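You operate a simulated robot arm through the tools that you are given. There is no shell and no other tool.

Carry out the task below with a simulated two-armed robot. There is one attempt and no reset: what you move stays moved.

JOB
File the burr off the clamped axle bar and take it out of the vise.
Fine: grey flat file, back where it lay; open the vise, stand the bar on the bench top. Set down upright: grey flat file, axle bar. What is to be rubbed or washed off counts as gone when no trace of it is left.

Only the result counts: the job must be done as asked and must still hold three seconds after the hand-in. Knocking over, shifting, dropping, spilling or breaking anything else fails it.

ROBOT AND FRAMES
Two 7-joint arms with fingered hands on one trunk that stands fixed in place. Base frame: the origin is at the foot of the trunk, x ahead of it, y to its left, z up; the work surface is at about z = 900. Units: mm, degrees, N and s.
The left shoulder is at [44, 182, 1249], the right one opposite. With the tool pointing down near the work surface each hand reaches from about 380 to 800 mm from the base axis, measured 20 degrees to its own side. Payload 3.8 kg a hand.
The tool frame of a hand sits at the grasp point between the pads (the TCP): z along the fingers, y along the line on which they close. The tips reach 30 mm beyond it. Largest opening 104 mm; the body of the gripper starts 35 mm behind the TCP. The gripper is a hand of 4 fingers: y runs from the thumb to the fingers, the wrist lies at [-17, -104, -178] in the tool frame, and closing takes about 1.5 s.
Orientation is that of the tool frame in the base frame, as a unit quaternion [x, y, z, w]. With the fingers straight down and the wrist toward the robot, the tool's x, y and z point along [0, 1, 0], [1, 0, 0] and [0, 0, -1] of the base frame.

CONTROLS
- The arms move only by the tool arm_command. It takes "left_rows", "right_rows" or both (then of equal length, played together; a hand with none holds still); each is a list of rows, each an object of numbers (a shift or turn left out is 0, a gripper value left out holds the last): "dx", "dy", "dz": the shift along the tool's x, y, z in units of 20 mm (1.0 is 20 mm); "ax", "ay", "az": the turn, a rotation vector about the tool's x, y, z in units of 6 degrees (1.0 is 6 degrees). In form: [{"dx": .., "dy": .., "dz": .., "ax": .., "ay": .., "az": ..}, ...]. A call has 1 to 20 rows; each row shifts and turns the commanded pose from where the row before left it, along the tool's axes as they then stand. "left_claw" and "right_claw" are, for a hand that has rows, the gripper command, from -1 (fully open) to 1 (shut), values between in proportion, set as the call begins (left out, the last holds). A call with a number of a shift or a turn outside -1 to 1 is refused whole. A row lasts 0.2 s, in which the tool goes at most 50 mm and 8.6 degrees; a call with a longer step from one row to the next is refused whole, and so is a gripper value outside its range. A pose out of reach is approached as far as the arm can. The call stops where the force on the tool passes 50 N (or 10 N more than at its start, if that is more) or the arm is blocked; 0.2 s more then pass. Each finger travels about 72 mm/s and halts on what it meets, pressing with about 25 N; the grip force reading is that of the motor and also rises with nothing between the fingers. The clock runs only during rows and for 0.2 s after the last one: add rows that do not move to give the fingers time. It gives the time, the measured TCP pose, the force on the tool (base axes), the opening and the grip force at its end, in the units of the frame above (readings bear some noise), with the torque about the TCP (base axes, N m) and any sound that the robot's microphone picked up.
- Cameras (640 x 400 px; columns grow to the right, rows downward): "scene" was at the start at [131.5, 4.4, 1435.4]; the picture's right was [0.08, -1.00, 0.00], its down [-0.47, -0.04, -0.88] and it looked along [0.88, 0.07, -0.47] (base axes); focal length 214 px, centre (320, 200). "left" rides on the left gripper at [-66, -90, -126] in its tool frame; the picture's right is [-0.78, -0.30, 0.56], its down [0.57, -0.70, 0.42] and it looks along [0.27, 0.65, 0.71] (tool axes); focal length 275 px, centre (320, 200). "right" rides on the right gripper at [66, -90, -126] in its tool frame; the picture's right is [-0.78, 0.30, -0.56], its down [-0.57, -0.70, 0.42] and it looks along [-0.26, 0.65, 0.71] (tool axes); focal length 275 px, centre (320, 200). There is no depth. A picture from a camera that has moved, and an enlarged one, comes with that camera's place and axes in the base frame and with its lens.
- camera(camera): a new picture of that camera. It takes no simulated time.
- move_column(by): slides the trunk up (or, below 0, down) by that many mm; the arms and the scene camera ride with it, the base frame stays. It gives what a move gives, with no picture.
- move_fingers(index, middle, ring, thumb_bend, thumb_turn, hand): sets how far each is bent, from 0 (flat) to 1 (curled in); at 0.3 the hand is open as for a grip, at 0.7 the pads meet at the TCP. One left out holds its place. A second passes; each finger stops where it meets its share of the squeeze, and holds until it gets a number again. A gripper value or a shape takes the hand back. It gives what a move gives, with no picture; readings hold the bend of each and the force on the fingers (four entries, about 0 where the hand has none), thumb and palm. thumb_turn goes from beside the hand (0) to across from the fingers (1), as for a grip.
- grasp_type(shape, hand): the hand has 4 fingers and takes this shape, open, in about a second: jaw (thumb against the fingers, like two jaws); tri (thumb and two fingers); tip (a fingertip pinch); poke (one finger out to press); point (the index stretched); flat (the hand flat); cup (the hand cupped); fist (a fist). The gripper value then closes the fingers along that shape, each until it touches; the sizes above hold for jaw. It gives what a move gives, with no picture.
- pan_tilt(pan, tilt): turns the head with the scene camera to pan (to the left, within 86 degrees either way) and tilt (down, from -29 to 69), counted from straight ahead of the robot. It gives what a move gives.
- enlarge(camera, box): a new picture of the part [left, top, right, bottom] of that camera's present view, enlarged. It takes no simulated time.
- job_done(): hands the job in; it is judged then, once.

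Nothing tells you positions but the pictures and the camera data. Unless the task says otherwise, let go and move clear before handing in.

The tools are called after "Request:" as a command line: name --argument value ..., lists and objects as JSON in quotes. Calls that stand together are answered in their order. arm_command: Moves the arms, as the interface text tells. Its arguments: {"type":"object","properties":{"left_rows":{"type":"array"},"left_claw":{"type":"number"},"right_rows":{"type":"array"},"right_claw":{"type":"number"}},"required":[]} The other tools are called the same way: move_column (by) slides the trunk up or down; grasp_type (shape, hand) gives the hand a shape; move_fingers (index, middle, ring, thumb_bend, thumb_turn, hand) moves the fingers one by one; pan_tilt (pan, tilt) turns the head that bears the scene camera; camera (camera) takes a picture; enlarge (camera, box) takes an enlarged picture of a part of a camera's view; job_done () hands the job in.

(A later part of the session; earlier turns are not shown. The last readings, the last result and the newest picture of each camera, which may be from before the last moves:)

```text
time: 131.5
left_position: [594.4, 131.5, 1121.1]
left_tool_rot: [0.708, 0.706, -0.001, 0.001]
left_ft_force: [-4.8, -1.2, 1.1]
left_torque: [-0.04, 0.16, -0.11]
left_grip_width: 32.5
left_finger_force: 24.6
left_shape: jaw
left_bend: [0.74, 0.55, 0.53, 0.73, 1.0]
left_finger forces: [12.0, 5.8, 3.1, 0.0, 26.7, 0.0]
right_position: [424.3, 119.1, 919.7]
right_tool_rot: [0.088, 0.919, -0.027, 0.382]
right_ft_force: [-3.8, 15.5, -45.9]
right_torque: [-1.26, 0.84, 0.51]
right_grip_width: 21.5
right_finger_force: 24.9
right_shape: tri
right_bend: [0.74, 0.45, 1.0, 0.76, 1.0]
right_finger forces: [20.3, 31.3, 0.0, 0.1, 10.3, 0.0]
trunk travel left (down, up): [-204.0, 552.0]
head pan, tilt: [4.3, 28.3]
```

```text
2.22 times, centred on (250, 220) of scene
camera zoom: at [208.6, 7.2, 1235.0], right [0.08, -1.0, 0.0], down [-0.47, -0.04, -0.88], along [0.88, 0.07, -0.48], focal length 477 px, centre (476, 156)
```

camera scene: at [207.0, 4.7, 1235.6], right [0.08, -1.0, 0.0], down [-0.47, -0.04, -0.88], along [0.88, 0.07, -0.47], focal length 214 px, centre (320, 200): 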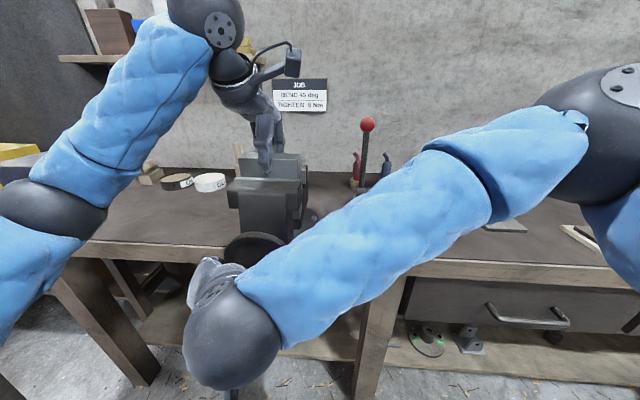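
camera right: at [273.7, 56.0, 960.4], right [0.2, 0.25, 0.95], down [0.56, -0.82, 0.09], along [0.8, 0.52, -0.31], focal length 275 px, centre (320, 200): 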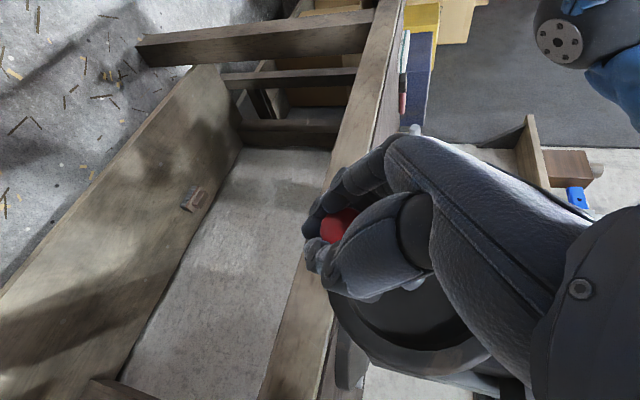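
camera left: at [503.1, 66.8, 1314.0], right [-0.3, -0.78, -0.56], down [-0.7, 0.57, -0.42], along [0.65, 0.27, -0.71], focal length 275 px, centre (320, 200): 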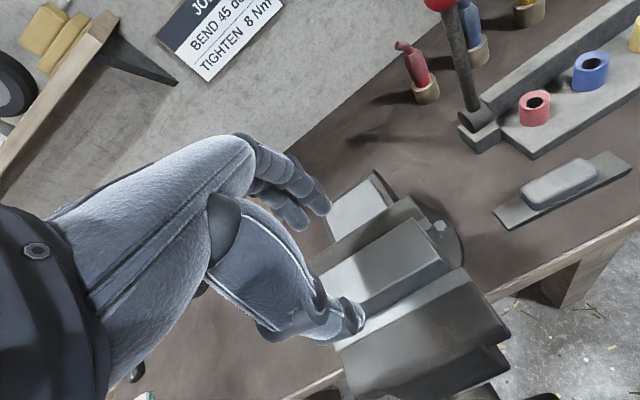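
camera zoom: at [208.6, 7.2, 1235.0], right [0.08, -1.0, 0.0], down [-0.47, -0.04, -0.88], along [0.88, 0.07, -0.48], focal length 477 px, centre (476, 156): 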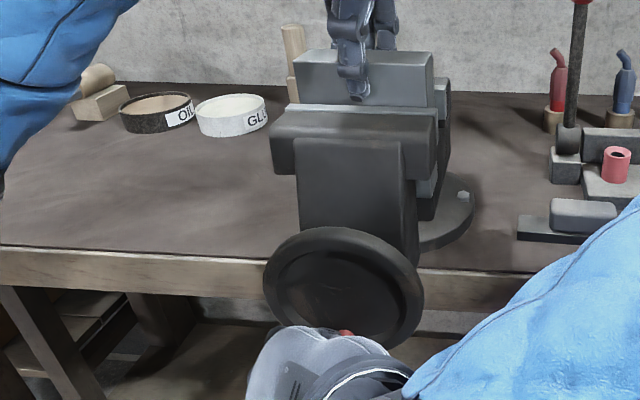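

The fingertips are touching the rim from below: the hand is about 10 mm too low and too far along. I correct upward and back in y.

Request:
arm_command --right_rows '[{"dx": -0.1, "dy": 0.23, "dz": -0.16}, {"dx": -0.1, "dy": 0.23, "dz": -0.16}, {}]'

Request:
camera --camera "right"

Request:
enlarge --camera "scene" --box '[170, 190, 330, 310]'

```text
time: 132.1
left_position: [595.3, 131.5, 1121.9]
left_tool_rot: [0.708, 0.706, 0.0, 0.0]
left_ft_force: [-4.6, 1.6, -0.1]
left_torque: [0.02, 0.12, -0.06]
left_grip_width: 32.6
left_finger_force: 24.6
left_shape: jaw
left_bend: [0.74, 0.56, 0.54, 0.73, 1.0]
left_finger forces: [12.4, 6.0, 3.3, 0.0, 26.5, 0.1]
right_position: [424.9, 123.1, 920.4]
right_tool_rot: [0.087, 0.921, -0.033, 0.378]
right_ft_force: [9.1, 10.5, -24.3]
right_torque: [-0.56, 0.27, 0.09]
right_grip_width: 20.5
right_finger_force: 24.5
right_shape: tri
right_bend: [0.74, 0.46, 1.0, 0.76, 1.0]
right_finger forces: [14.7, 17.4, 0.0, 0.0, 13.3, 0.0]
trunk travel left (down, up): [-204.0, 552.0]
head pan, tilt: [4.3, 28.3]
stopped in row 2 (right hand): the force on the tool passed its limit at 61 N (the readings are from after the stop); the commanded pose is now the measured one
```

```text
taken
camera right: at [273.6, 60.5, 963.0], right [0.21, 0.26, 0.94], down [0.56, -0.82, 0.09], along [0.8, 0.51, -0.32], focal length 275 px, centre (320, 200)
```

right: 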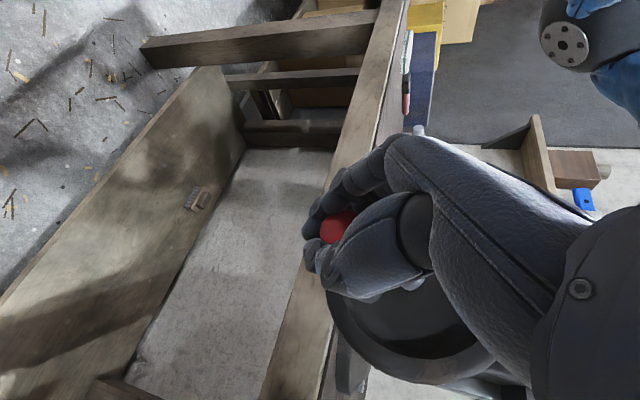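

```text
3.33 times, centred on (250, 250) of scene
camera zoom: at [209.3, 5.9, 1235.5], right [0.07, -1.0, 0.0], down [-0.48, -0.04, -0.88], along [0.88, 0.07, -0.48], focal length 715 px, centre (553, 33)
```

zoom: 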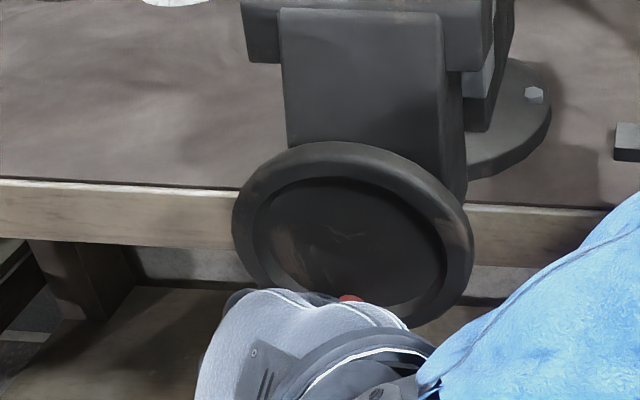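

I open again to re-centre on the handle, which by the scene view is near the bottom (y ≈ 131, z ≈ 924).

Request:
arm_command --right_rows '[{}, {}, {}, {}, {}]' --right_claw -0.4

Request:
camera --camera "right"

Request:
enlarge --camera "scene" --box '[170, 190, 330, 310]'

```text
time: 133.2
left_position: [593.4, 128.5, 1122.1]
left_tool_rot: [0.707, 0.707, 0.0, 0.001]
left_ft_force: [0.4, -0.6, 0.4]
left_torque: [0.03, -0.06, -0.02]
left_grip_width: 32.3
left_finger_force: 25.1
left_shape: jaw
left_bend: [0.74, 0.55, 0.54, 0.73, 1.0]
left_finger forces: [13.7, 6.5, 3.1, 0.0, 23.3, 0.0]
right_position: [423.1, 124.2, 925.0]
right_tool_rot: [0.088, 0.92, -0.029, 0.381]
right_ft_force: [0.5, 0.1, 0.6]
right_torque: [-0.01, 0.01, 0.01]
right_grip_width: 72.6
right_finger_force: 0.0
right_shape: tri
right_bend: [0.27, 0.37, 0.99, 0.57, 0.99]
right_finger forces: [0.1, 0.0, 0.0, 0.0, 0.0, 0.0]
trunk travel left (down, up): [-204.0, 552.0]
head pan, tilt: [4.3, 28.3]
```

```text
taken
camera right: at [272.8, 60.0, 965.0], right [0.21, 0.25, 0.95], down [0.56, -0.82, 0.09], along [0.8, 0.51, -0.31], focal length 275 px, centre (320, 200)
```

right: 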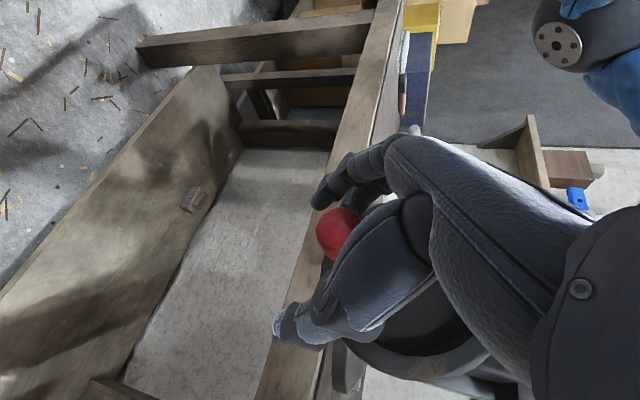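

```text
3.33 times, centred on (250, 250) of scene
camera zoom: at [207.6, 4.5, 1235.5], right [0.08, -1.0, 0.0], down [-0.47, -0.04, -0.88], along [0.88, 0.07, -0.48], focal length 715 px, centre (553, 33)
```

zoom: 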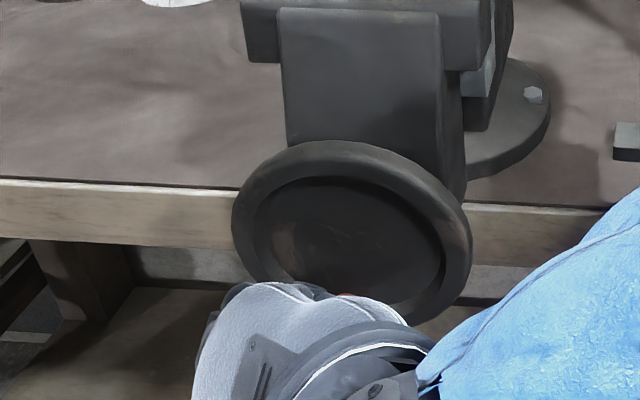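

Request:
arm_command --right_rows '[{"dx": -0.27, "dy": 0.34, "dz": -0.1}, {"dx": -0.27, "dy": 0.34, "dz": -0.11}, {}]'

Request:
arm_command --right_rows '[{}, {}, {}, {}, {}, {}, {}]' --right_claw 1

Request:
camera --camera "right"

```text
time: 134.1
left_position: [592.3, 129.8, 1124.3]
left_tool_rot: [0.708, 0.706, 0.001, 0.001]
left_ft_force: [-0.1, -0.5, -0.1]
left_torque: [-0.01, -0.03, -0.04]
left_grip_width: 32.6
left_finger_force: 25.0
left_shape: jaw
left_bend: [0.74, 0.55, 0.54, 0.73, 1.0]
left_finger forces: [13.7, 6.6, 3.1, 0.0, 23.3, 0.1]
right_position: [427.7, 137.7, 933.8]
right_tool_rot: [0.084, 0.921, -0.027, 0.38]
right_ft_force: [-16.3, 1.3, -5.1]
right_torque: [-0.1, 0.25, 0.7]
right_grip_width: 71.7
right_finger_force: 0.1
right_shape: tri
right_bend: [0.27, 0.37, 0.99, 0.57, 0.99]
right_finger forces: [0.0, 21.6, 0.0, 0.1, 0.1, 0.0]
trunk travel left (down, up): [-204.0, 552.0]
head pan, tilt: [4.3, 28.3]
```

```text
time: 135.7
left_position: [591.6, 130.2, 1123.4]
left_tool_rot: [0.708, 0.706, 0.0, 0.002]
left_ft_force: [0.0, -1.3, 0.6]
left_torque: [-0.01, 0.0, -0.01]
left_grip_width: 32.5
left_finger_force: 25.1
left_shape: jaw
left_bend: [0.74, 0.55, 0.54, 0.73, 1.0]
left_finger forces: [13.7, 6.5, 3.0, 0.0, 23.4, 0.1]
right_position: [427.2, 136.5, 934.4]
right_tool_rot: [0.084, 0.921, -0.028, 0.38]
right_ft_force: [-20.5, 4.7, -8.9]
right_torque: [-0.11, 0.31, 1.27]
right_grip_width: 27.7
right_finger_force: 24.5
right_shape: tri
right_bend: [0.74, 0.37, 1.0, 0.72, 1.0]
right_finger forces: [10.9, 33.6, 0.0, 0.0, 21.9, 0.0]
trunk travel left (down, up): [-204.0, 552.0]
head pan, tilt: [4.3, 28.3]
```

```text
taken
camera right: at [277.4, 72.6, 976.4], right [0.21, 0.25, 0.95], down [0.57, -0.82, 0.09], along [0.8, 0.52, -0.31], focal length 275 px, centre (320, 200)
```

right: 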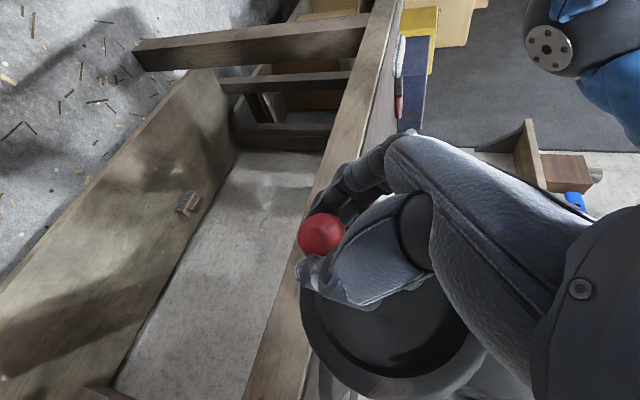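

The middle fingertip touches the rim front (the wheel has come toward me as the vise opened). I back off about 11 mm in x and re-grip nearer the knob's end.

Request:
arm_command --right_rows '[{}, {}, {}, {"dx": 0.12, "dy": -0.05, "dz": -0.27}, {"dx": 0.13, "dy": -0.05, "dz": -0.27}, {}]' --right_claw -0.4

Request:
camera --camera "right"

Request:
arm_command --right_rows '[{}, {}, {}, {}, {}, {}, {}]' --right_claw 1

Request:
camera --camera "right"

```text
time: 137.1
left_position: [592.8, 129.3, 1122.5]
left_tool_rot: [0.708, 0.706, 0.0, 0.001]
left_ft_force: [0.0, 0.4, 0.6]
left_torque: [0.0, 0.01, 0.0]
left_grip_width: 32.6
left_finger_force: 25.4
left_shape: jaw
left_bend: [0.74, 0.55, 0.54, 0.73, 1.0]
left_finger forces: [13.3, 6.5, 3.2, 0.0, 23.5, 0.1]
right_position: [421.2, 136.3, 939.9]
right_tool_rot: [0.089, 0.919, -0.029, 0.382]
right_ft_force: [-0.5, -0.5, 0.0]
right_torque: [-0.01, -0.02, 0.0]
right_grip_width: 72.7
right_finger_force: 0.0
right_shape: tri
right_bend: [0.27, 0.37, 0.99, 0.57, 0.99]
right_finger forces: [0.0, 0.0, 0.0, 0.0, 0.1, 0.0]
trunk travel left (down, up): [-204.0, 552.0]
head pan, tilt: [4.3, 28.3]
```

```text
taken
camera right: at [269.8, 72.2, 981.0], right [0.2, 0.25, 0.95], down [0.56, -0.82, 0.09], along [0.8, 0.51, -0.31], focal length 275 px, centre (320, 200)
```

right: 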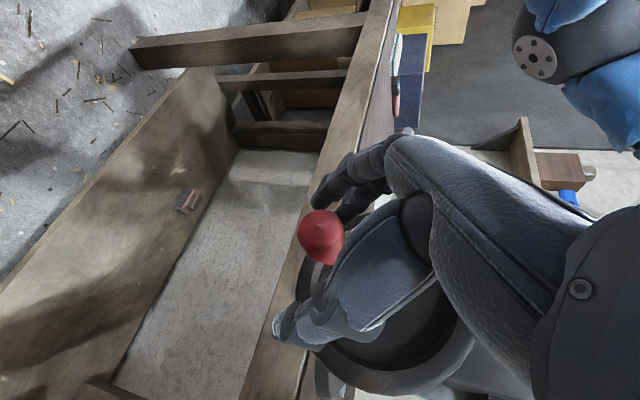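

```text
time: 138.7
left_position: [595.0, 128.1, 1122.2]
left_tool_rot: [0.708, 0.706, 0.0, 0.0]
left_ft_force: [0.2, -0.2, 0.0]
left_torque: [-0.05, 0.01, -0.04]
left_grip_width: 32.4
left_finger_force: 24.8
left_shape: jaw
left_bend: [0.74, 0.55, 0.54, 0.73, 1.0]
left_finger forces: [13.3, 6.5, 3.2, 0.0, 23.6, 0.0]
right_position: [419.0, 135.7, 938.6]
right_tool_rot: [0.088, 0.92, -0.029, 0.381]
right_ft_force: [2.5, -2.4, -2.9]
right_torque: [-0.07, -0.02, 0.08]
right_grip_width: 22.7
right_finger_force: 24.6
right_shape: tri
right_bend: [0.74, 0.42, 1.0, 0.66, 1.0]
right_finger forces: [10.3, 10.9, 0.0, 0.0, 23.4, 0.0]
trunk travel left (down, up): [-204.0, 552.0]
head pan, tilt: [4.3, 28.3]
```

```text
taken
camera right: at [268.9, 72.2, 980.2], right [0.21, 0.25, 0.95], down [0.56, -0.82, 0.09], along [0.8, 0.51, -0.31], focal length 275 px, centre (320, 200)
```

right: 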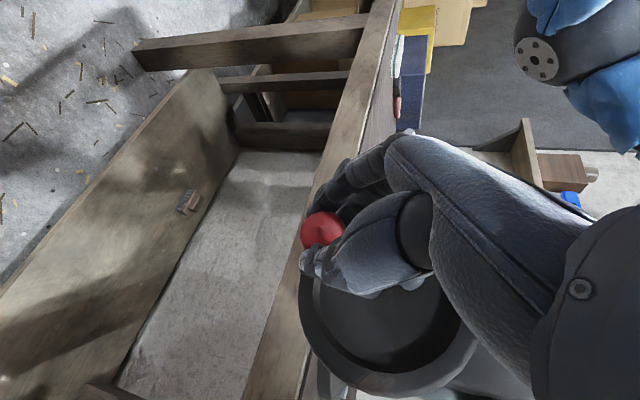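

A good balanced grip. I turn 30° through the bottom on the refined circle (centre (128.5, 969.5), r 44).

Request:
arm_command --right_rows '[{"dx": 0.015, "dy": -0.183, "dz": 0.052}, {"dx": 0.015, "dy": -0.183, "dz": 0.052}, {"dx": -0.009, "dy": -0.187, "dz": 0.03}, {"dx": -0.009, "dy": -0.187, "dz": 0.03}, {"dx": -0.034, "dy": -0.187, "dz": 0.005}, {"dx": -0.034, "dy": -0.187, "dz": 0.005}, {}]'

Request:
camera --camera "right"

Request:
enlarge --camera "scene" --box '[170, 190, 330, 310]'

```text
time: 140.2
left_position: [593.4, 130.8, 1121.7]
left_tool_rot: [0.707, 0.707, -0.001, 0.002]
left_ft_force: [-2.4, -1.0, 0.4]
left_torque: [-0.04, 0.07, -0.08]
left_grip_width: 32.5
left_finger_force: 25.3
left_shape: jaw
left_bend: [0.74, 0.55, 0.54, 0.73, 1.0]
left_finger forces: [12.6, 6.2, 3.4, 0.0, 24.7, 0.0]
right_position: [418.4, 114.2, 934.5]
right_tool_rot: [0.087, 0.921, -0.031, 0.379]
right_ft_force: [1.0, 15.8, -21.3]
right_torque: [-0.76, 0.35, 0.43]
right_grip_width: 29.8
right_finger_force: 24.5
right_shape: tri
right_bend: [0.73, 0.38, 1.0, 0.68, 1.0]
right_finger forces: [29.5, 14.7, 0.1, 0.1, 19.9, 0.0]
trunk travel left (down, up): [-204.0, 552.0]
head pan, tilt: [4.3, 28.3]
```

```text
taken
camera right: at [266.9, 51.1, 976.6], right [0.21, 0.25, 0.94], down [0.57, -0.82, 0.09], along [0.8, 0.51, -0.32], focal length 275 px, centre (320, 200)
```

right: 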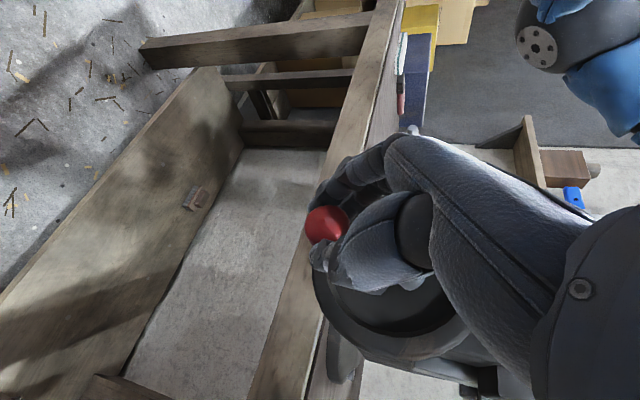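

```text
3.33 times, centred on (250, 250) of scene
camera zoom: at [208.5, 6.8, 1235.1], right [0.08, -1.0, 0.0], down [-0.47, -0.04, -0.88], along [0.88, 0.07, -0.48], focal length 715 px, centre (553, 33)
```

zoom: 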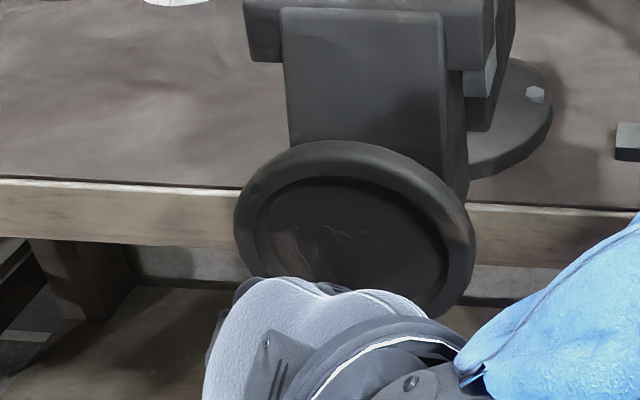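

The handle lags the hand here, as if near its end of travel (about 140° from start). I check the jaw gap now.

Request:
enlarge --camera "scene" --box '[220, 145, 320, 225]'

Request:
enlarge --camera "left" --box '[320, 150, 500, 330]'

```text
5.00 times, centred on (270, 185) of scene
camera zoom: at [208.5, 6.8, 1235.1], right [0.08, -1.0, 0.0], down [-0.47, -0.04, -0.88], along [0.88, 0.07, -0.48], focal length 1072 px, centre (570, 275)
```

zoom: 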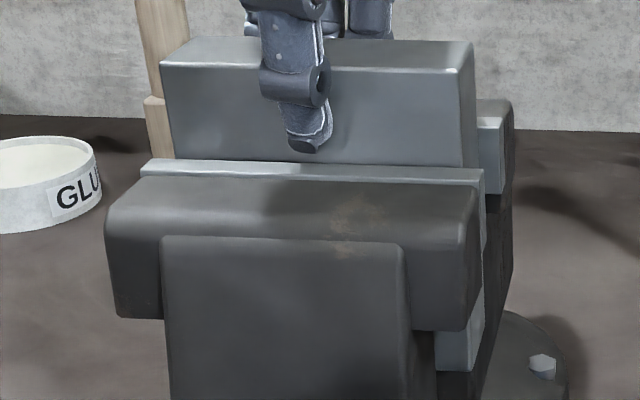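

```text
2.22 times, centred on (410, 240) of left
camera zoom: at [503.4, 65.5, 1248.3], right [-0.3, -0.78, -0.55], down [-0.7, 0.57, -0.43], along [0.65, 0.26, -0.71], focal length 612 px, centre (120, 111)
```

zoom: 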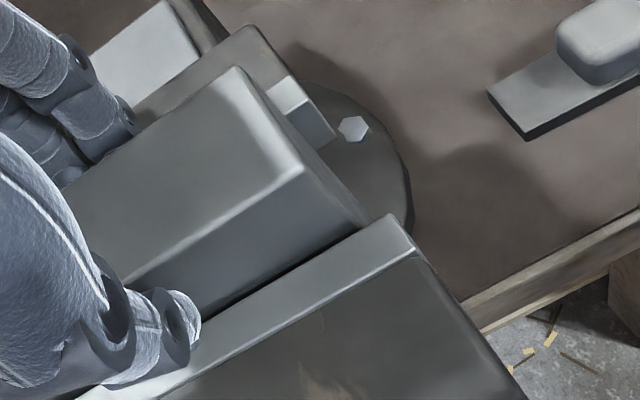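

Gap is about 3 mm now. To see whether the wheel is at a stop, I re-centre once more and push on in small, checked steps.

Request:
arm_command --right_rows '[{}, {}, {}, {"dy": 0.3, "dz": -0.02}, {"dy": 0.3, "dz": -0.02}, {}]' --right_claw -0.4

Request:
camera --camera "right"

```text
time: 141.7
left_position: [592.1, 129.0, 1122.2]
left_tool_rot: [0.707, 0.707, 0.0, 0.001]
left_ft_force: [0.0, -0.6, -1.1]
left_torque: [0.0, 0.01, 0.0]
left_grip_width: 32.5
left_finger_force: 25.3
left_shape: jaw
left_bend: [0.74, 0.55, 0.54, 0.73, 1.0]
left_finger forces: [13.5, 6.5, 3.1, 0.1, 23.3, 0.0]
right_position: [419.5, 124.9, 937.8]
right_tool_rot: [0.088, 0.92, -0.028, 0.381]
right_ft_force: [0.9, -0.5, -0.6]
right_torque: [-0.01, 0.01, 0.03]
right_grip_width: 72.6
right_finger_force: 0.0
right_shape: tri
right_bend: [0.27, 0.37, 0.99, 0.57, 0.99]
right_finger forces: [0.0, 0.0, 0.0, 0.1, 0.1, 0.0]
trunk travel left (down, up): [-204.0, 552.0]
head pan, tilt: [4.3, 28.3]
```

```text
taken
camera right: at [269.4, 61.9, 978.6], right [0.21, 0.25, 0.95], down [0.56, -0.82, 0.09], along [0.8, 0.51, -0.31], focal length 275 px, centre (320, 200)
```

right: 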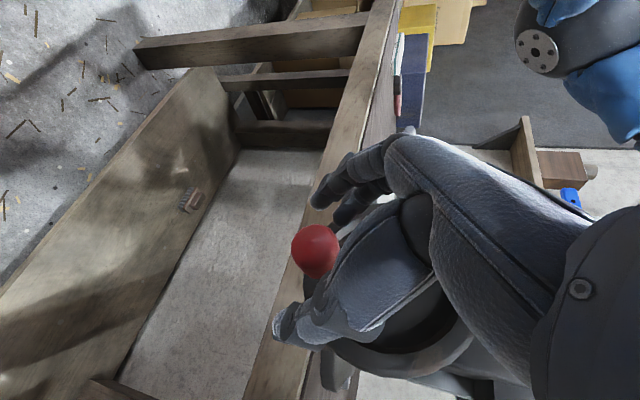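

The handle did advance (now near 6 o'clock, about 150° turned), so it's not at a stop. It's well centred; I grip and continue 40°.

Request:
arm_command --right_rows '[{}, {}, {}, {}, {}, {}, {}]' --right_claw 1

Request:
arm_command --right_rows '[{"dx": -0.047, "dy": -0.191, "dz": 0.0}, {"dx": -0.047, "dy": -0.191, "dz": 0.0}, {"dx": -0.069, "dy": -0.187, "dz": -0.022}, {"dx": -0.069, "dy": -0.187, "dz": -0.022}, {"dx": -0.09, "dy": -0.171, "dz": -0.047}, {"dx": -0.09, "dy": -0.171, "dz": -0.047}, {}]'

Request:
camera --camera "right"

```text
time: 143.2
left_position: [594.6, 130.0, 1122.3]
left_tool_rot: [0.707, 0.707, -0.001, 0.0]
left_ft_force: [-1.1, 0.3, -0.7]
left_torque: [-0.02, -0.03, -0.06]
left_grip_width: 32.4
left_finger_force: 24.9
left_shape: jaw
left_bend: [0.74, 0.55, 0.54, 0.73, 1.0]
left_finger forces: [13.2, 6.3, 3.2, 0.0, 23.6, 0.0]
right_position: [420.4, 124.6, 936.5]
right_tool_rot: [0.088, 0.92, -0.029, 0.381]
right_ft_force: [1.0, -0.2, -4.4]
right_torque: [-0.01, 0.02, 0.13]
right_grip_width: 24.0
right_finger_force: 24.6
right_shape: tri
right_bend: [0.74, 0.52, 1.0, 0.74, 1.0]
right_finger forces: [11.2, 10.8, 0.1, 0.0, 22.1, 0.0]
trunk travel left (down, up): [-204.0, 552.0]
head pan, tilt: [4.3, 28.3]
```

```text
time: 144.8
left_position: [591.9, 129.0, 1123.5]
left_tool_rot: [0.708, 0.706, -0.001, 0.0]
left_ft_force: [-0.3, -0.7, 0.0]
left_torque: [-0.01, 0.0, 0.02]
left_grip_width: 32.4
left_finger_force: 24.9
left_shape: jaw
left_bend: [0.74, 0.55, 0.54, 0.73, 1.0]
left_finger forces: [13.8, 6.4, 2.9, 0.1, 23.3, 0.1]
right_position: [419.9, 104.8, 946.3]
right_tool_rot: [0.088, 0.919, -0.028, 0.383]
right_ft_force: [-7.9, 2.9, -5.6]
right_torque: [-0.16, 0.19, 0.23]
right_grip_width: 24.2
right_finger_force: 25.3
right_shape: tri
right_bend: [0.73, 0.51, 1.0, 0.77, 1.0]
right_finger forces: [15.8, 12.0, 0.1, 0.0, 23.9, 0.0]
trunk travel left (down, up): [-204.0, 552.0]
head pan, tilt: [4.3, 28.3]
```

```text
taken
camera right: at [268.7, 40.2, 986.8], right [0.2, 0.25, 0.95], down [0.56, -0.82, 0.09], along [0.8, 0.51, -0.31], focal length 275 px, centre (320, 200)
```

right: 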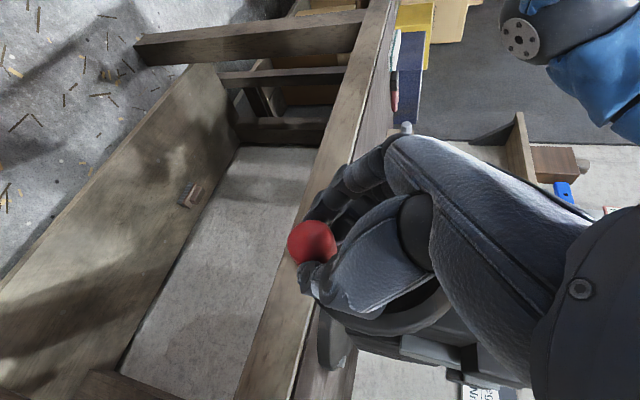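

Excellent, low force and the grip stays centred. I continue 50° up the right side.

Request:
arm_command --right_rows '[{"dx": -0.103, "dy": -0.152, "dz": -0.073}, {"dx": -0.103, "dy": -0.152, "dz": -0.073}, {"dx": -0.118, "dy": -0.128, "dz": -0.094}, {"dx": -0.118, "dy": -0.128, "dz": -0.094}, {"dx": -0.128, "dy": -0.101, "dz": -0.111}, {"dx": -0.128, "dy": -0.101, "dz": -0.111}, {"dx": -0.136, "dy": -0.071, "dz": -0.127}, {"dx": -0.136, "dy": -0.071, "dz": -0.127}, {"dx": -0.138, "dy": -0.039, "dz": -0.138}, {"dx": -0.138, "dy": -0.039, "dz": -0.138}, {}]'

Request:
camera --camera "right"

Request:
enlarge --camera "scene" --box '[170, 130, 330, 310]'

```text
time: 147.2
left_position: [594.1, 127.9, 1122.3]
left_tool_rot: [0.708, 0.707, -0.001, 0.001]
left_ft_force: [-1.1, 0.7, 0.6]
left_torque: [0.02, 0.02, -0.02]
left_grip_width: 32.5
left_finger_force: 24.7
left_shape: jaw
left_bend: [0.74, 0.55, 0.54, 0.73, 1.0]
left_finger forces: [13.3, 6.4, 3.2, 0.0, 23.4, 0.0]
right_position: [418.7, 83.5, 979.9]
right_tool_rot: [0.09, 0.92, -0.03, 0.381]
right_ft_force: [0.6, 5.2, 0.5]
right_torque: [0.15, -0.02, 0.08]
right_grip_width: 19.7
right_finger_force: 24.8
right_shape: tri
right_bend: [0.73, 0.75, 1.0, 0.8, 1.0]
right_finger forces: [13.7, 0.0, 0.0, 0.1, 9.9, 0.0]
trunk travel left (down, up): [-204.0, 552.0]
head pan, tilt: [4.3, 28.3]
```

```text
taken
camera right: at [269.1, 19.7, 1019.1], right [0.2, 0.25, 0.95], down [0.56, -0.82, 0.09], along [0.8, 0.51, -0.31], focal length 275 px, centre (320, 200)
```

right: 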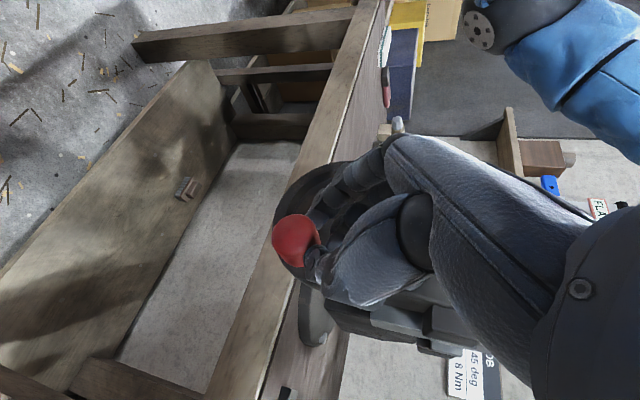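

```text
2.22 times, centred on (250, 220) of scene
camera zoom: at [207.8, 5.1, 1235.5], right [0.08, -1.0, 0.0], down [-0.47, -0.04, -0.88], along [0.88, 0.07, -0.48], focal length 477 px, centre (476, 156)
```

zoom: 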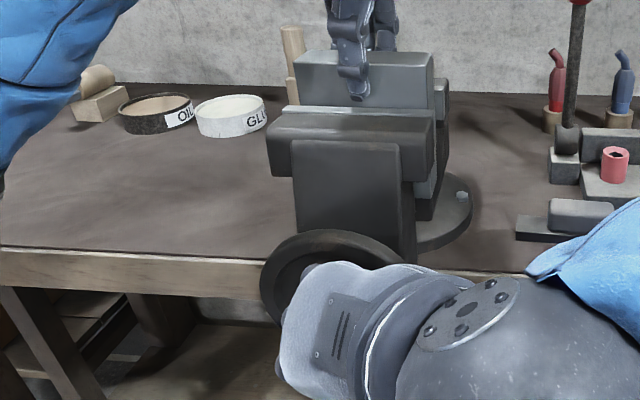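

The knob slid down in the grip (now about 155° → handle at 8–9 o'clock on the right side, y 87, z 950). Re-grip lower.

Request:
arm_command --right_rows '[{}, {}, {}, {"dx": 0.29, "dy": 0.05, "dz": 0.27}, {"dx": 0.29, "dy": 0.05, "dz": 0.27}, {}]' --right_claw -0.4

Request:
camera --camera "right"

```text
time: 148.7
left_position: [593.0, 129.5, 1123.0]
left_tool_rot: [0.708, 0.706, 0.0, 0.001]
left_ft_force: [-0.4, -0.3, -0.4]
left_torque: [0.01, -0.02, 0.02]
left_grip_width: 32.5
left_finger_force: 25.1
left_shape: jaw
left_bend: [0.74, 0.55, 0.54, 0.73, 1.0]
left_finger forces: [13.6, 6.4, 3.0, 0.0, 23.5, 0.0]
right_position: [418.7, 83.9, 961.7]
right_tool_rot: [0.087, 0.92, -0.029, 0.381]
right_ft_force: [-0.9, 0.4, 0.3]
right_torque: [0.03, -0.02, 0.0]
right_grip_width: 72.7
right_finger_force: 0.2
right_shape: tri
right_bend: [0.27, 0.37, 0.99, 0.57, 0.99]
right_finger forces: [0.1, 0.0, 0.0, 0.0, 0.0, 0.1]
trunk travel left (down, up): [-204.0, 552.0]
head pan, tilt: [4.3, 28.3]
```

```text
taken
camera right: at [268.0, 21.6, 1002.6], right [0.21, 0.25, 0.95], down [0.56, -0.82, 0.09], along [0.8, 0.51, -0.31], focal length 275 px, centre (320, 200)
```

right: 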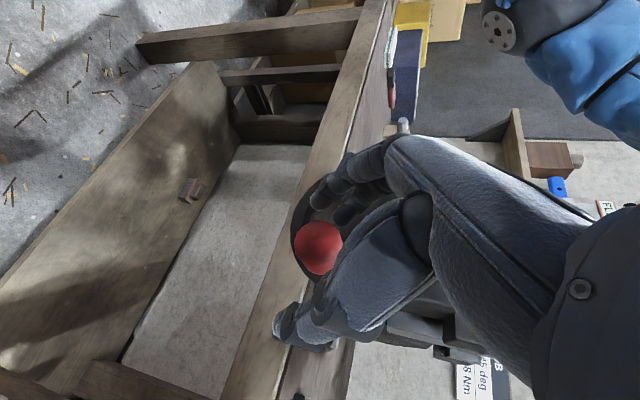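

Centred. I go 4 mm lower for a fuller grip, close, and turn 30°.

Request:
arm_command --right_rows '[{"dx": 0.14, "dz": 0.14}, {}, {}, {}, {}, {}, {}, {}]' --right_claw 1

Request:
arm_command --right_rows '[{"dx": -0.136, "dy": -0.061, "dz": -0.13}, {"dx": -0.136, "dy": -0.061, "dz": -0.13}, {"dx": -0.138, "dy": -0.032, "dz": -0.138}, {"dx": -0.138, "dy": -0.032, "dz": -0.138}, {"dx": -0.138, "dy": 0.003, "dz": -0.145}, {"dx": -0.138, "dy": 0.003, "dz": -0.145}, {}]'

Request:
camera --camera "right"

```text
time: 150.4
left_position: [594.1, 129.4, 1122.0]
left_tool_rot: [0.707, 0.707, 0.0, 0.001]
left_ft_force: [-0.5, 0.3, 0.5]
left_torque: [0.0, 0.0, -0.04]
left_grip_width: 32.4
left_finger_force: 25.0
left_shape: jaw
left_bend: [0.74, 0.55, 0.54, 0.73, 1.0]
left_finger forces: [13.2, 6.4, 3.3, 0.0, 23.8, 0.0]
right_position: [418.4, 85.1, 957.0]
right_tool_rot: [0.088, 0.92, -0.029, 0.381]
right_ft_force: [1.0, -1.6, -6.3]
right_torque: [-0.08, 0.07, 0.11]
right_grip_width: 22.3
right_finger_force: 25.4
right_shape: tri
right_bend: [0.74, 0.48, 1.0, 0.74, 1.0]
right_finger forces: [10.0, 10.8, 0.0, 0.1, 21.8, 0.0]
trunk travel left (down, up): [-204.0, 552.0]
head pan, tilt: [4.3, 28.3]
```

```text
time: 152.1
left_position: [593.4, 127.8, 1122.1]
left_tool_rot: [0.708, 0.707, 0.0, -0.001]
left_ft_force: [-0.4, -0.3, 0.1]
left_torque: [0.0, -0.02, 0.03]
left_grip_width: 32.1
left_finger_force: 25.5
left_shape: jaw
left_bend: [0.74, 0.55, 0.54, 0.73, 1.0]
left_finger forces: [13.8, 6.5, 3.1, 0.1, 23.4, 0.0]
right_position: [416.3, 79.9, 979.9]
right_tool_rot: [0.089, 0.921, -0.031, 0.378]
right_ft_force: [-11.4, -9.9, -18.8]
right_torque: [-0.88, 0.51, -0.18]
right_grip_width: 21.2
right_finger_force: 25.3
right_shape: tri
right_bend: [0.73, 0.49, 1.0, 0.74, 1.0]
right_finger forces: [21.6, 11.7, 0.1, 0.1, 28.3, 0.0]
trunk travel left (down, up): [-204.0, 552.0]
head pan, tilt: [4.3, 28.3]
```

```text
taken
camera right: at [266.5, 17.1, 1021.8], right [0.21, 0.25, 0.94], down [0.56, -0.82, 0.09], along [0.8, 0.51, -0.32], focal length 275 px, centre (320, 200)
```

right: 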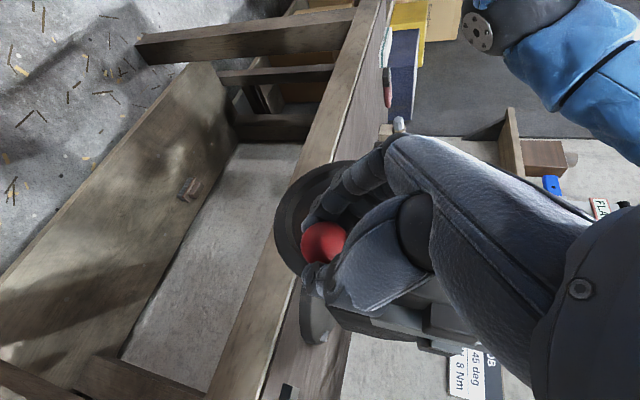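

The handle is near 3 o'clock (about 235° turned). I ease back slightly in x and continue 30°.

Request:
arm_command --right_rows '[{"dx": 0.052, "dy": -0.014, "dz": -0.052}, {"dx": -0.079, "dy": -0.003, "dz": -0.186}, {"dx": -0.131, "dy": 0.011, "dz": -0.134}, {"dx": -0.123, "dy": 0.044, "dz": -0.135}, {"dx": -0.123, "dy": 0.044, "dz": -0.135}, {"dx": -0.112, "dy": 0.073, "dz": -0.131}, {"dx": -0.112, "dy": 0.073, "dz": -0.131}, {}]'

Request:
camera --camera "right"

Request:
enlarge --camera "scene" --box '[220, 145, 320, 225]'

```text
time: 153.8
left_position: [594.7, 130.2, 1120.9]
left_tool_rot: [0.707, 0.707, -0.001, 0.002]
left_ft_force: [-2.5, 0.2, 0.0]
left_torque: [-0.03, 0.11, -0.11]
left_grip_width: 32.3
left_finger_force: 24.5
left_shape: jaw
left_bend: [0.74, 0.55, 0.54, 0.73, 1.0]
left_finger forces: [12.2, 6.4, 3.8, 0.1, 25.3, 0.1]
right_position: [414.9, 88.8, 1000.5]
right_tool_rot: [0.086, 0.921, -0.031, 0.378]
right_ft_force: [1.1, 13.1, -31.7]
right_torque: [-0.74, 0.55, 0.39]
right_grip_width: 21.7
right_finger_force: 25.1
right_shape: tri
right_bend: [0.74, 0.47, 1.0, 0.77, 1.0]
right_finger forces: [17.9, 23.2, 0.1, 0.1, 12.1, 0.0]
trunk travel left (down, up): [-204.0, 552.0]
head pan, tilt: [4.3, 28.3]
```

```text
taken
camera right: at [264.6, 24.7, 1042.7], right [0.21, 0.25, 0.94], down [0.57, -0.82, 0.09], along [0.8, 0.51, -0.32], focal length 275 px, centre (320, 200)
```

right: 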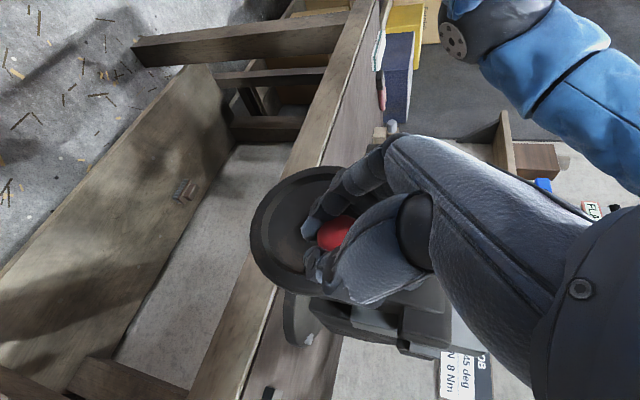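

```text
5.00 times, centred on (270, 185) of scene
camera zoom: at [208.8, 6.6, 1235.1], right [0.08, -1.0, 0.0], down [-0.47, -0.04, -0.88], along [0.88, 0.07, -0.48], focal length 1072 px, centre (570, 275)
```

zoom: 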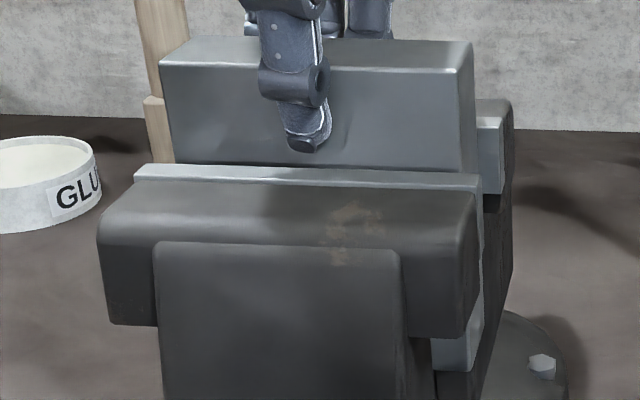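

The jaw has clearly opened by around 6 mm. I relieve the load a bit and keep turning over the top.

Request:
arm_command --right_rows '[{"dx": 0.155, "dy": 0.095, "dz": 0.13}, {"dx": -0.079, "dy": 0.127, "dz": -0.115}, {"dx": -0.079, "dy": 0.127, "dz": -0.115}, {"dx": -0.058, "dy": 0.149, "dz": -0.1}, {"dx": -0.058, "dy": 0.149, "dz": -0.1}, {"dx": -0.035, "dy": 0.163, "dz": -0.08}, {"dx": -0.035, "dy": 0.163, "dz": -0.08}, {}]'

Request:
camera --camera "right"

```text
time: 155.7
left_position: [593.8, 130.6, 1121.6]
left_tool_rot: [0.708, 0.706, -0.001, 0.001]
left_ft_force: [-1.8, 2.5, 1.9]
left_torque: [0.06, 0.11, -0.06]
left_grip_width: 32.5
left_finger_force: 25.3
left_shape: jaw
left_bend: [0.74, 0.55, 0.54, 0.73, 1.0]
left_finger forces: [12.5, 6.4, 3.8, 0.0, 25.8, 0.0]
right_position: [413.9, 104.2, 1007.2]
right_tool_rot: [0.088, 0.922, -0.037, 0.375]
right_ft_force: [-3.2, -0.7, -43.5]
right_torque: [-0.99, 0.93, 0.27]
right_grip_width: 19.7
right_finger_force: 24.2
right_shape: tri
right_bend: [0.74, 0.49, 1.0, 0.78, 1.0]
right_finger forces: [11.2, 26.0, 0.0, 0.0, 12.7, 0.0]
trunk travel left (down, up): [-204.0, 552.0]
head pan, tilt: [4.3, 28.3]
```

```text
taken
camera right: at [264.1, 42.5, 1051.3], right [0.22, 0.26, 0.94], down [0.56, -0.82, 0.1], along [0.8, 0.51, -0.33], focal length 275 px, centre (320, 200)
```

right: 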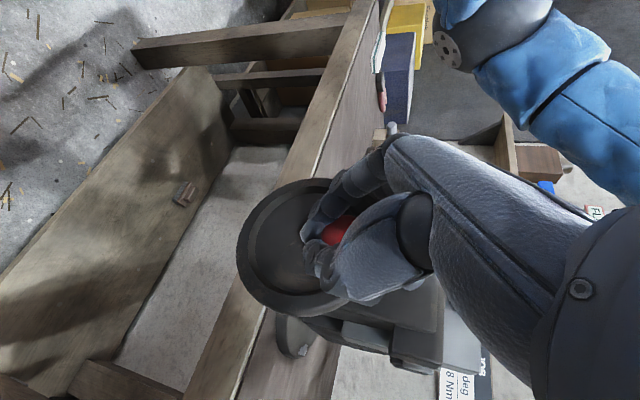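

The knob is near the top. I open, re-centre and check.

Request:
arm_command --right_rows '[{}, {}, {}, {}, {}]' --right_claw -0.4

Request:
camera --camera "right"

Request:
enlarge --camera "scene" --box '[170, 130, 330, 310]'

Request:
enlarge --camera "left" --box '[320, 150, 500, 330]'

```text
time: 156.8
left_position: [593.3, 129.3, 1121.9]
left_tool_rot: [0.708, 0.706, -0.001, 0.0]
left_ft_force: [-0.4, -0.6, 0.0]
left_torque: [-0.03, 0.02, -0.02]
left_grip_width: 32.2
left_finger_force: 25.0
left_shape: jaw
left_bend: [0.74, 0.55, 0.54, 0.73, 1.0]
left_finger forces: [13.6, 6.4, 3.2, 0.1, 23.5, 0.0]
right_position: [415.0, 106.5, 1014.2]
right_tool_rot: [0.087, 0.92, -0.029, 0.381]
right_ft_force: [0.6, 0.1, 0.6]
right_torque: [0.0, 0.01, 0.0]
right_grip_width: 72.5
right_finger_force: 0.0
right_shape: tri
right_bend: [0.27, 0.37, 0.99, 0.57, 0.99]
right_finger forces: [0.0, 0.0, 0.1, 0.1, 0.1, 0.1]
trunk travel left (down, up): [-204.0, 552.0]
head pan, tilt: [4.3, 28.3]
```

```text
taken
camera right: at [263.9, 43.0, 1054.6], right [0.21, 0.25, 0.95], down [0.56, -0.82, 0.09], along [0.8, 0.51, -0.31], focal length 275 px, centre (320, 200)
```

right: 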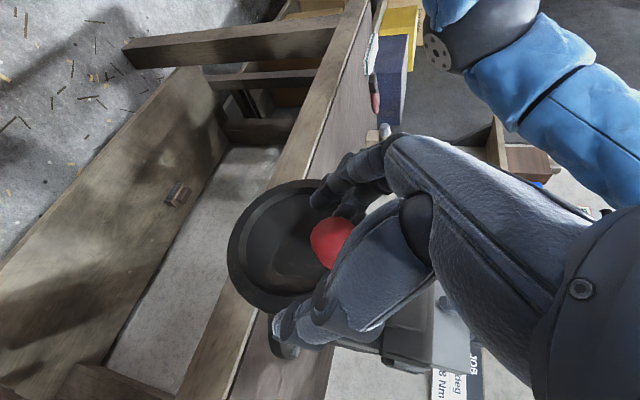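

```text
2.22 times, centred on (250, 220) of scene
camera zoom: at [207.6, 4.5, 1235.5], right [0.08, -1.0, 0.0], down [-0.47, -0.04, -0.88], along [0.88, 0.07, -0.48], focal length 477 px, centre (476, 156)
```

zoom: 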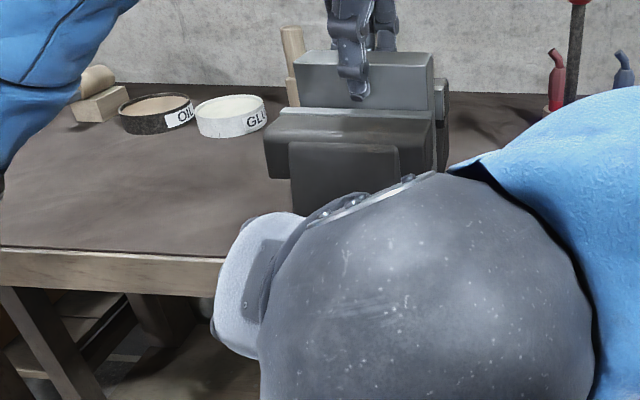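

```text
2.22 times, centred on (410, 240) of left
camera zoom: at [502.7, 63.1, 1248.7], right [-0.3, -0.78, -0.56], down [-0.7, 0.57, -0.43], along [0.65, 0.26, -0.71], focal length 612 px, centre (120, 111)
```

zoom: 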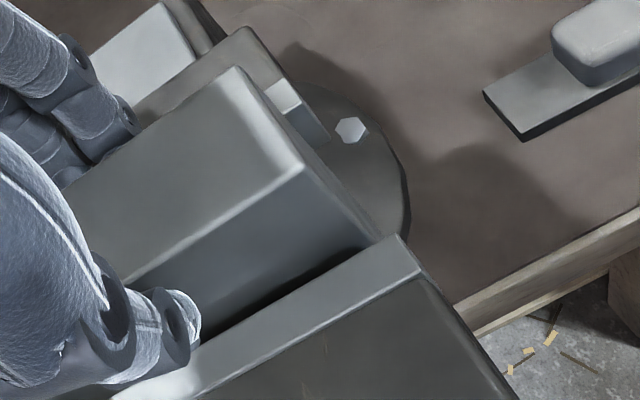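

The jaw gap is now plainly visible (around 8–10 mm). The left hand still holds the bar, so I lift it gently to test.

Request:
arm_command --left_rows '[{"dz": -0.1}, {"dz": -0.2}, {"dz": -0.2}, {"dz": -0.3}, {"dz": -0.3}, {}]'

Request:
enlarge --camera "scene" --box '[220, 115, 320, 225]'

Request:
enlarge --camera "left" --box '[180, 120, 460, 360]'

```text
time: 158.2
left_position: [594.4, 129.4, 1144.5]
left_tool_rot: [0.707, 0.707, -0.001, 0.001]
left_ft_force: [0.0, 0.1, -7.0]
left_torque: [0.01, 0.04, 0.0]
left_grip_width: 32.4
left_finger_force: 24.9
left_shape: jaw
left_bend: [0.74, 0.55, 0.54, 0.73, 1.0]
left_finger forces: [13.6, 6.4, 3.1, 0.1, 23.2, 0.0]
right_position: [414.3, 106.0, 1013.3]
right_tool_rot: [0.088, 0.92, -0.029, 0.382]
right_ft_force: [0.1, -0.8, -0.3]
right_torque: [0.03, 0.01, 0.02]
right_grip_width: 72.6
right_finger_force: 0.0
right_shape: tri
right_bend: [0.27, 0.37, 0.99, 0.57, 0.99]
right_finger forces: [0.0, 0.0, 0.0, 0.0, 0.0, 0.0]
trunk travel left (down, up): [-204.0, 552.0]
head pan, tilt: [4.3, 28.3]
```

```text
3.64 times, centred on (270, 170) of scene
camera zoom: at [207.7, 4.6, 1235.4], right [0.08, -1.0, 0.0], down [-0.47, -0.04, -0.88], along [0.88, 0.07, -0.48], focal length 780 px, centre (502, 309)
```

zoom: 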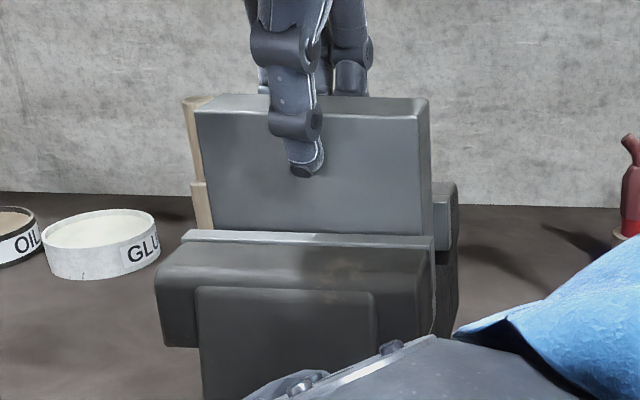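

```text
1.67 times, centred on (320, 240) of left
camera zoom: at [502.7, 63.8, 1271.0], right [-0.3, -0.78, -0.56], down [-0.7, 0.57, -0.43], along [0.65, 0.26, -0.71], focal length 459 px, centre (320, 133)
```

zoom: 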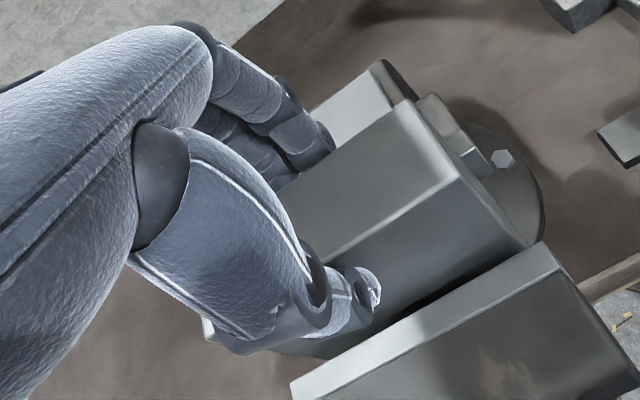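

The bar lifts freely (about 7 N). I raise it clear of the jaws and carry it to the open bench area left of the vise.

Request:
arm_command --left_rows '[{"dz": -0.6}, {"dz": -0.8}, {"dz": -0.8}, {"dz": -0.8}, {"dz": -0.8}, {"dz": -0.8}, {"dz": -0.4}, {"dx": 0.3}, {"dx": 0.6}, {"dx": 0.8}, {"dx": 0.8}, {"dx": 0.8}, {"dx": 0.8}, {"dx": 0.8}, {"dx": 0.8}, {"dx": 0.8}, {"dx": 0.8}, {"dx": 0.8}, {"dx": 0.4}, {}]'

Request:
camera --camera "scene"

Request:
camera --camera "left"

```text
time: 162.4
left_position: [593.0, 298.6, 1244.3]
left_tool_rot: [0.707, 0.707, -0.001, 0.0]
left_ft_force: [0.1, 1.0, -7.5]
left_torque: [0.01, -0.02, -0.03]
left_grip_width: 32.5
left_finger_force: 25.0
left_shape: jaw
left_bend: [0.74, 0.55, 0.54, 0.73, 1.0]
left_finger forces: [13.8, 6.2, 3.2, 0.1, 23.1, 0.0]
right_position: [413.9, 105.8, 1014.0]
right_tool_rot: [0.089, 0.92, -0.029, 0.381]
right_ft_force: [0.0, -0.3, -0.4]
right_torque: [0.03, 0.02, -0.01]
right_grip_width: 72.7
right_finger_force: 0.0
right_shape: tri
right_bend: [0.27, 0.37, 0.99, 0.57, 0.99]
right_finger forces: [0.0, 0.0, 0.1, 0.1, 0.0, 0.0]
trunk travel left (down, up): [-204.0, 552.0]
head pan, tilt: [4.3, 28.3]
```

```text
taken
camera scene: at [207.7, 4.7, 1235.5], right [0.08, -1.0, 0.0], down [-0.47, -0.04, -0.88], along [0.88, 0.07, -0.48], focal length 214 px, centre (320, 200)
```

scene: 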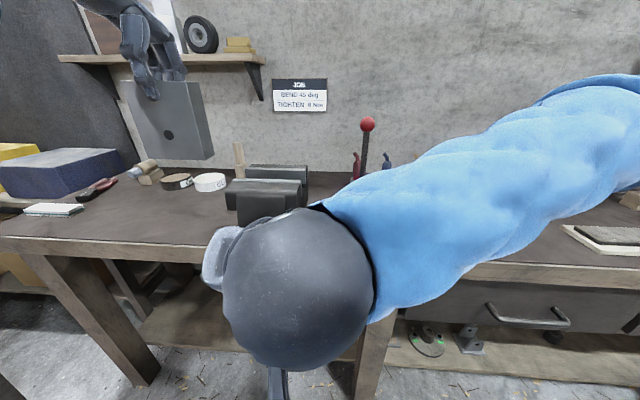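

```text
taken
camera left: at [502.4, 233.6, 1370.3], right [-0.3, -0.78, -0.56], down [-0.7, 0.57, -0.43], along [0.65, 0.26, -0.71], focal length 275 px, centre (320, 200)
```

left: 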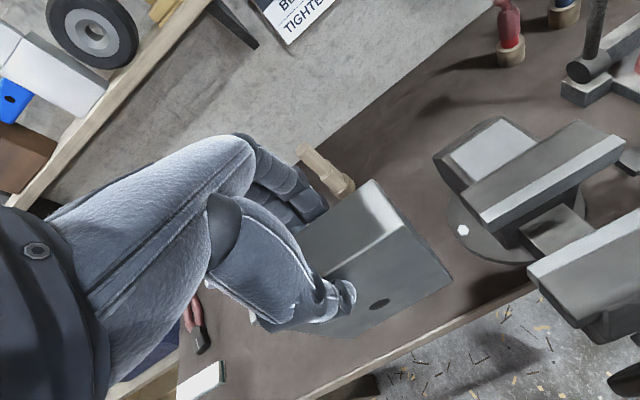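

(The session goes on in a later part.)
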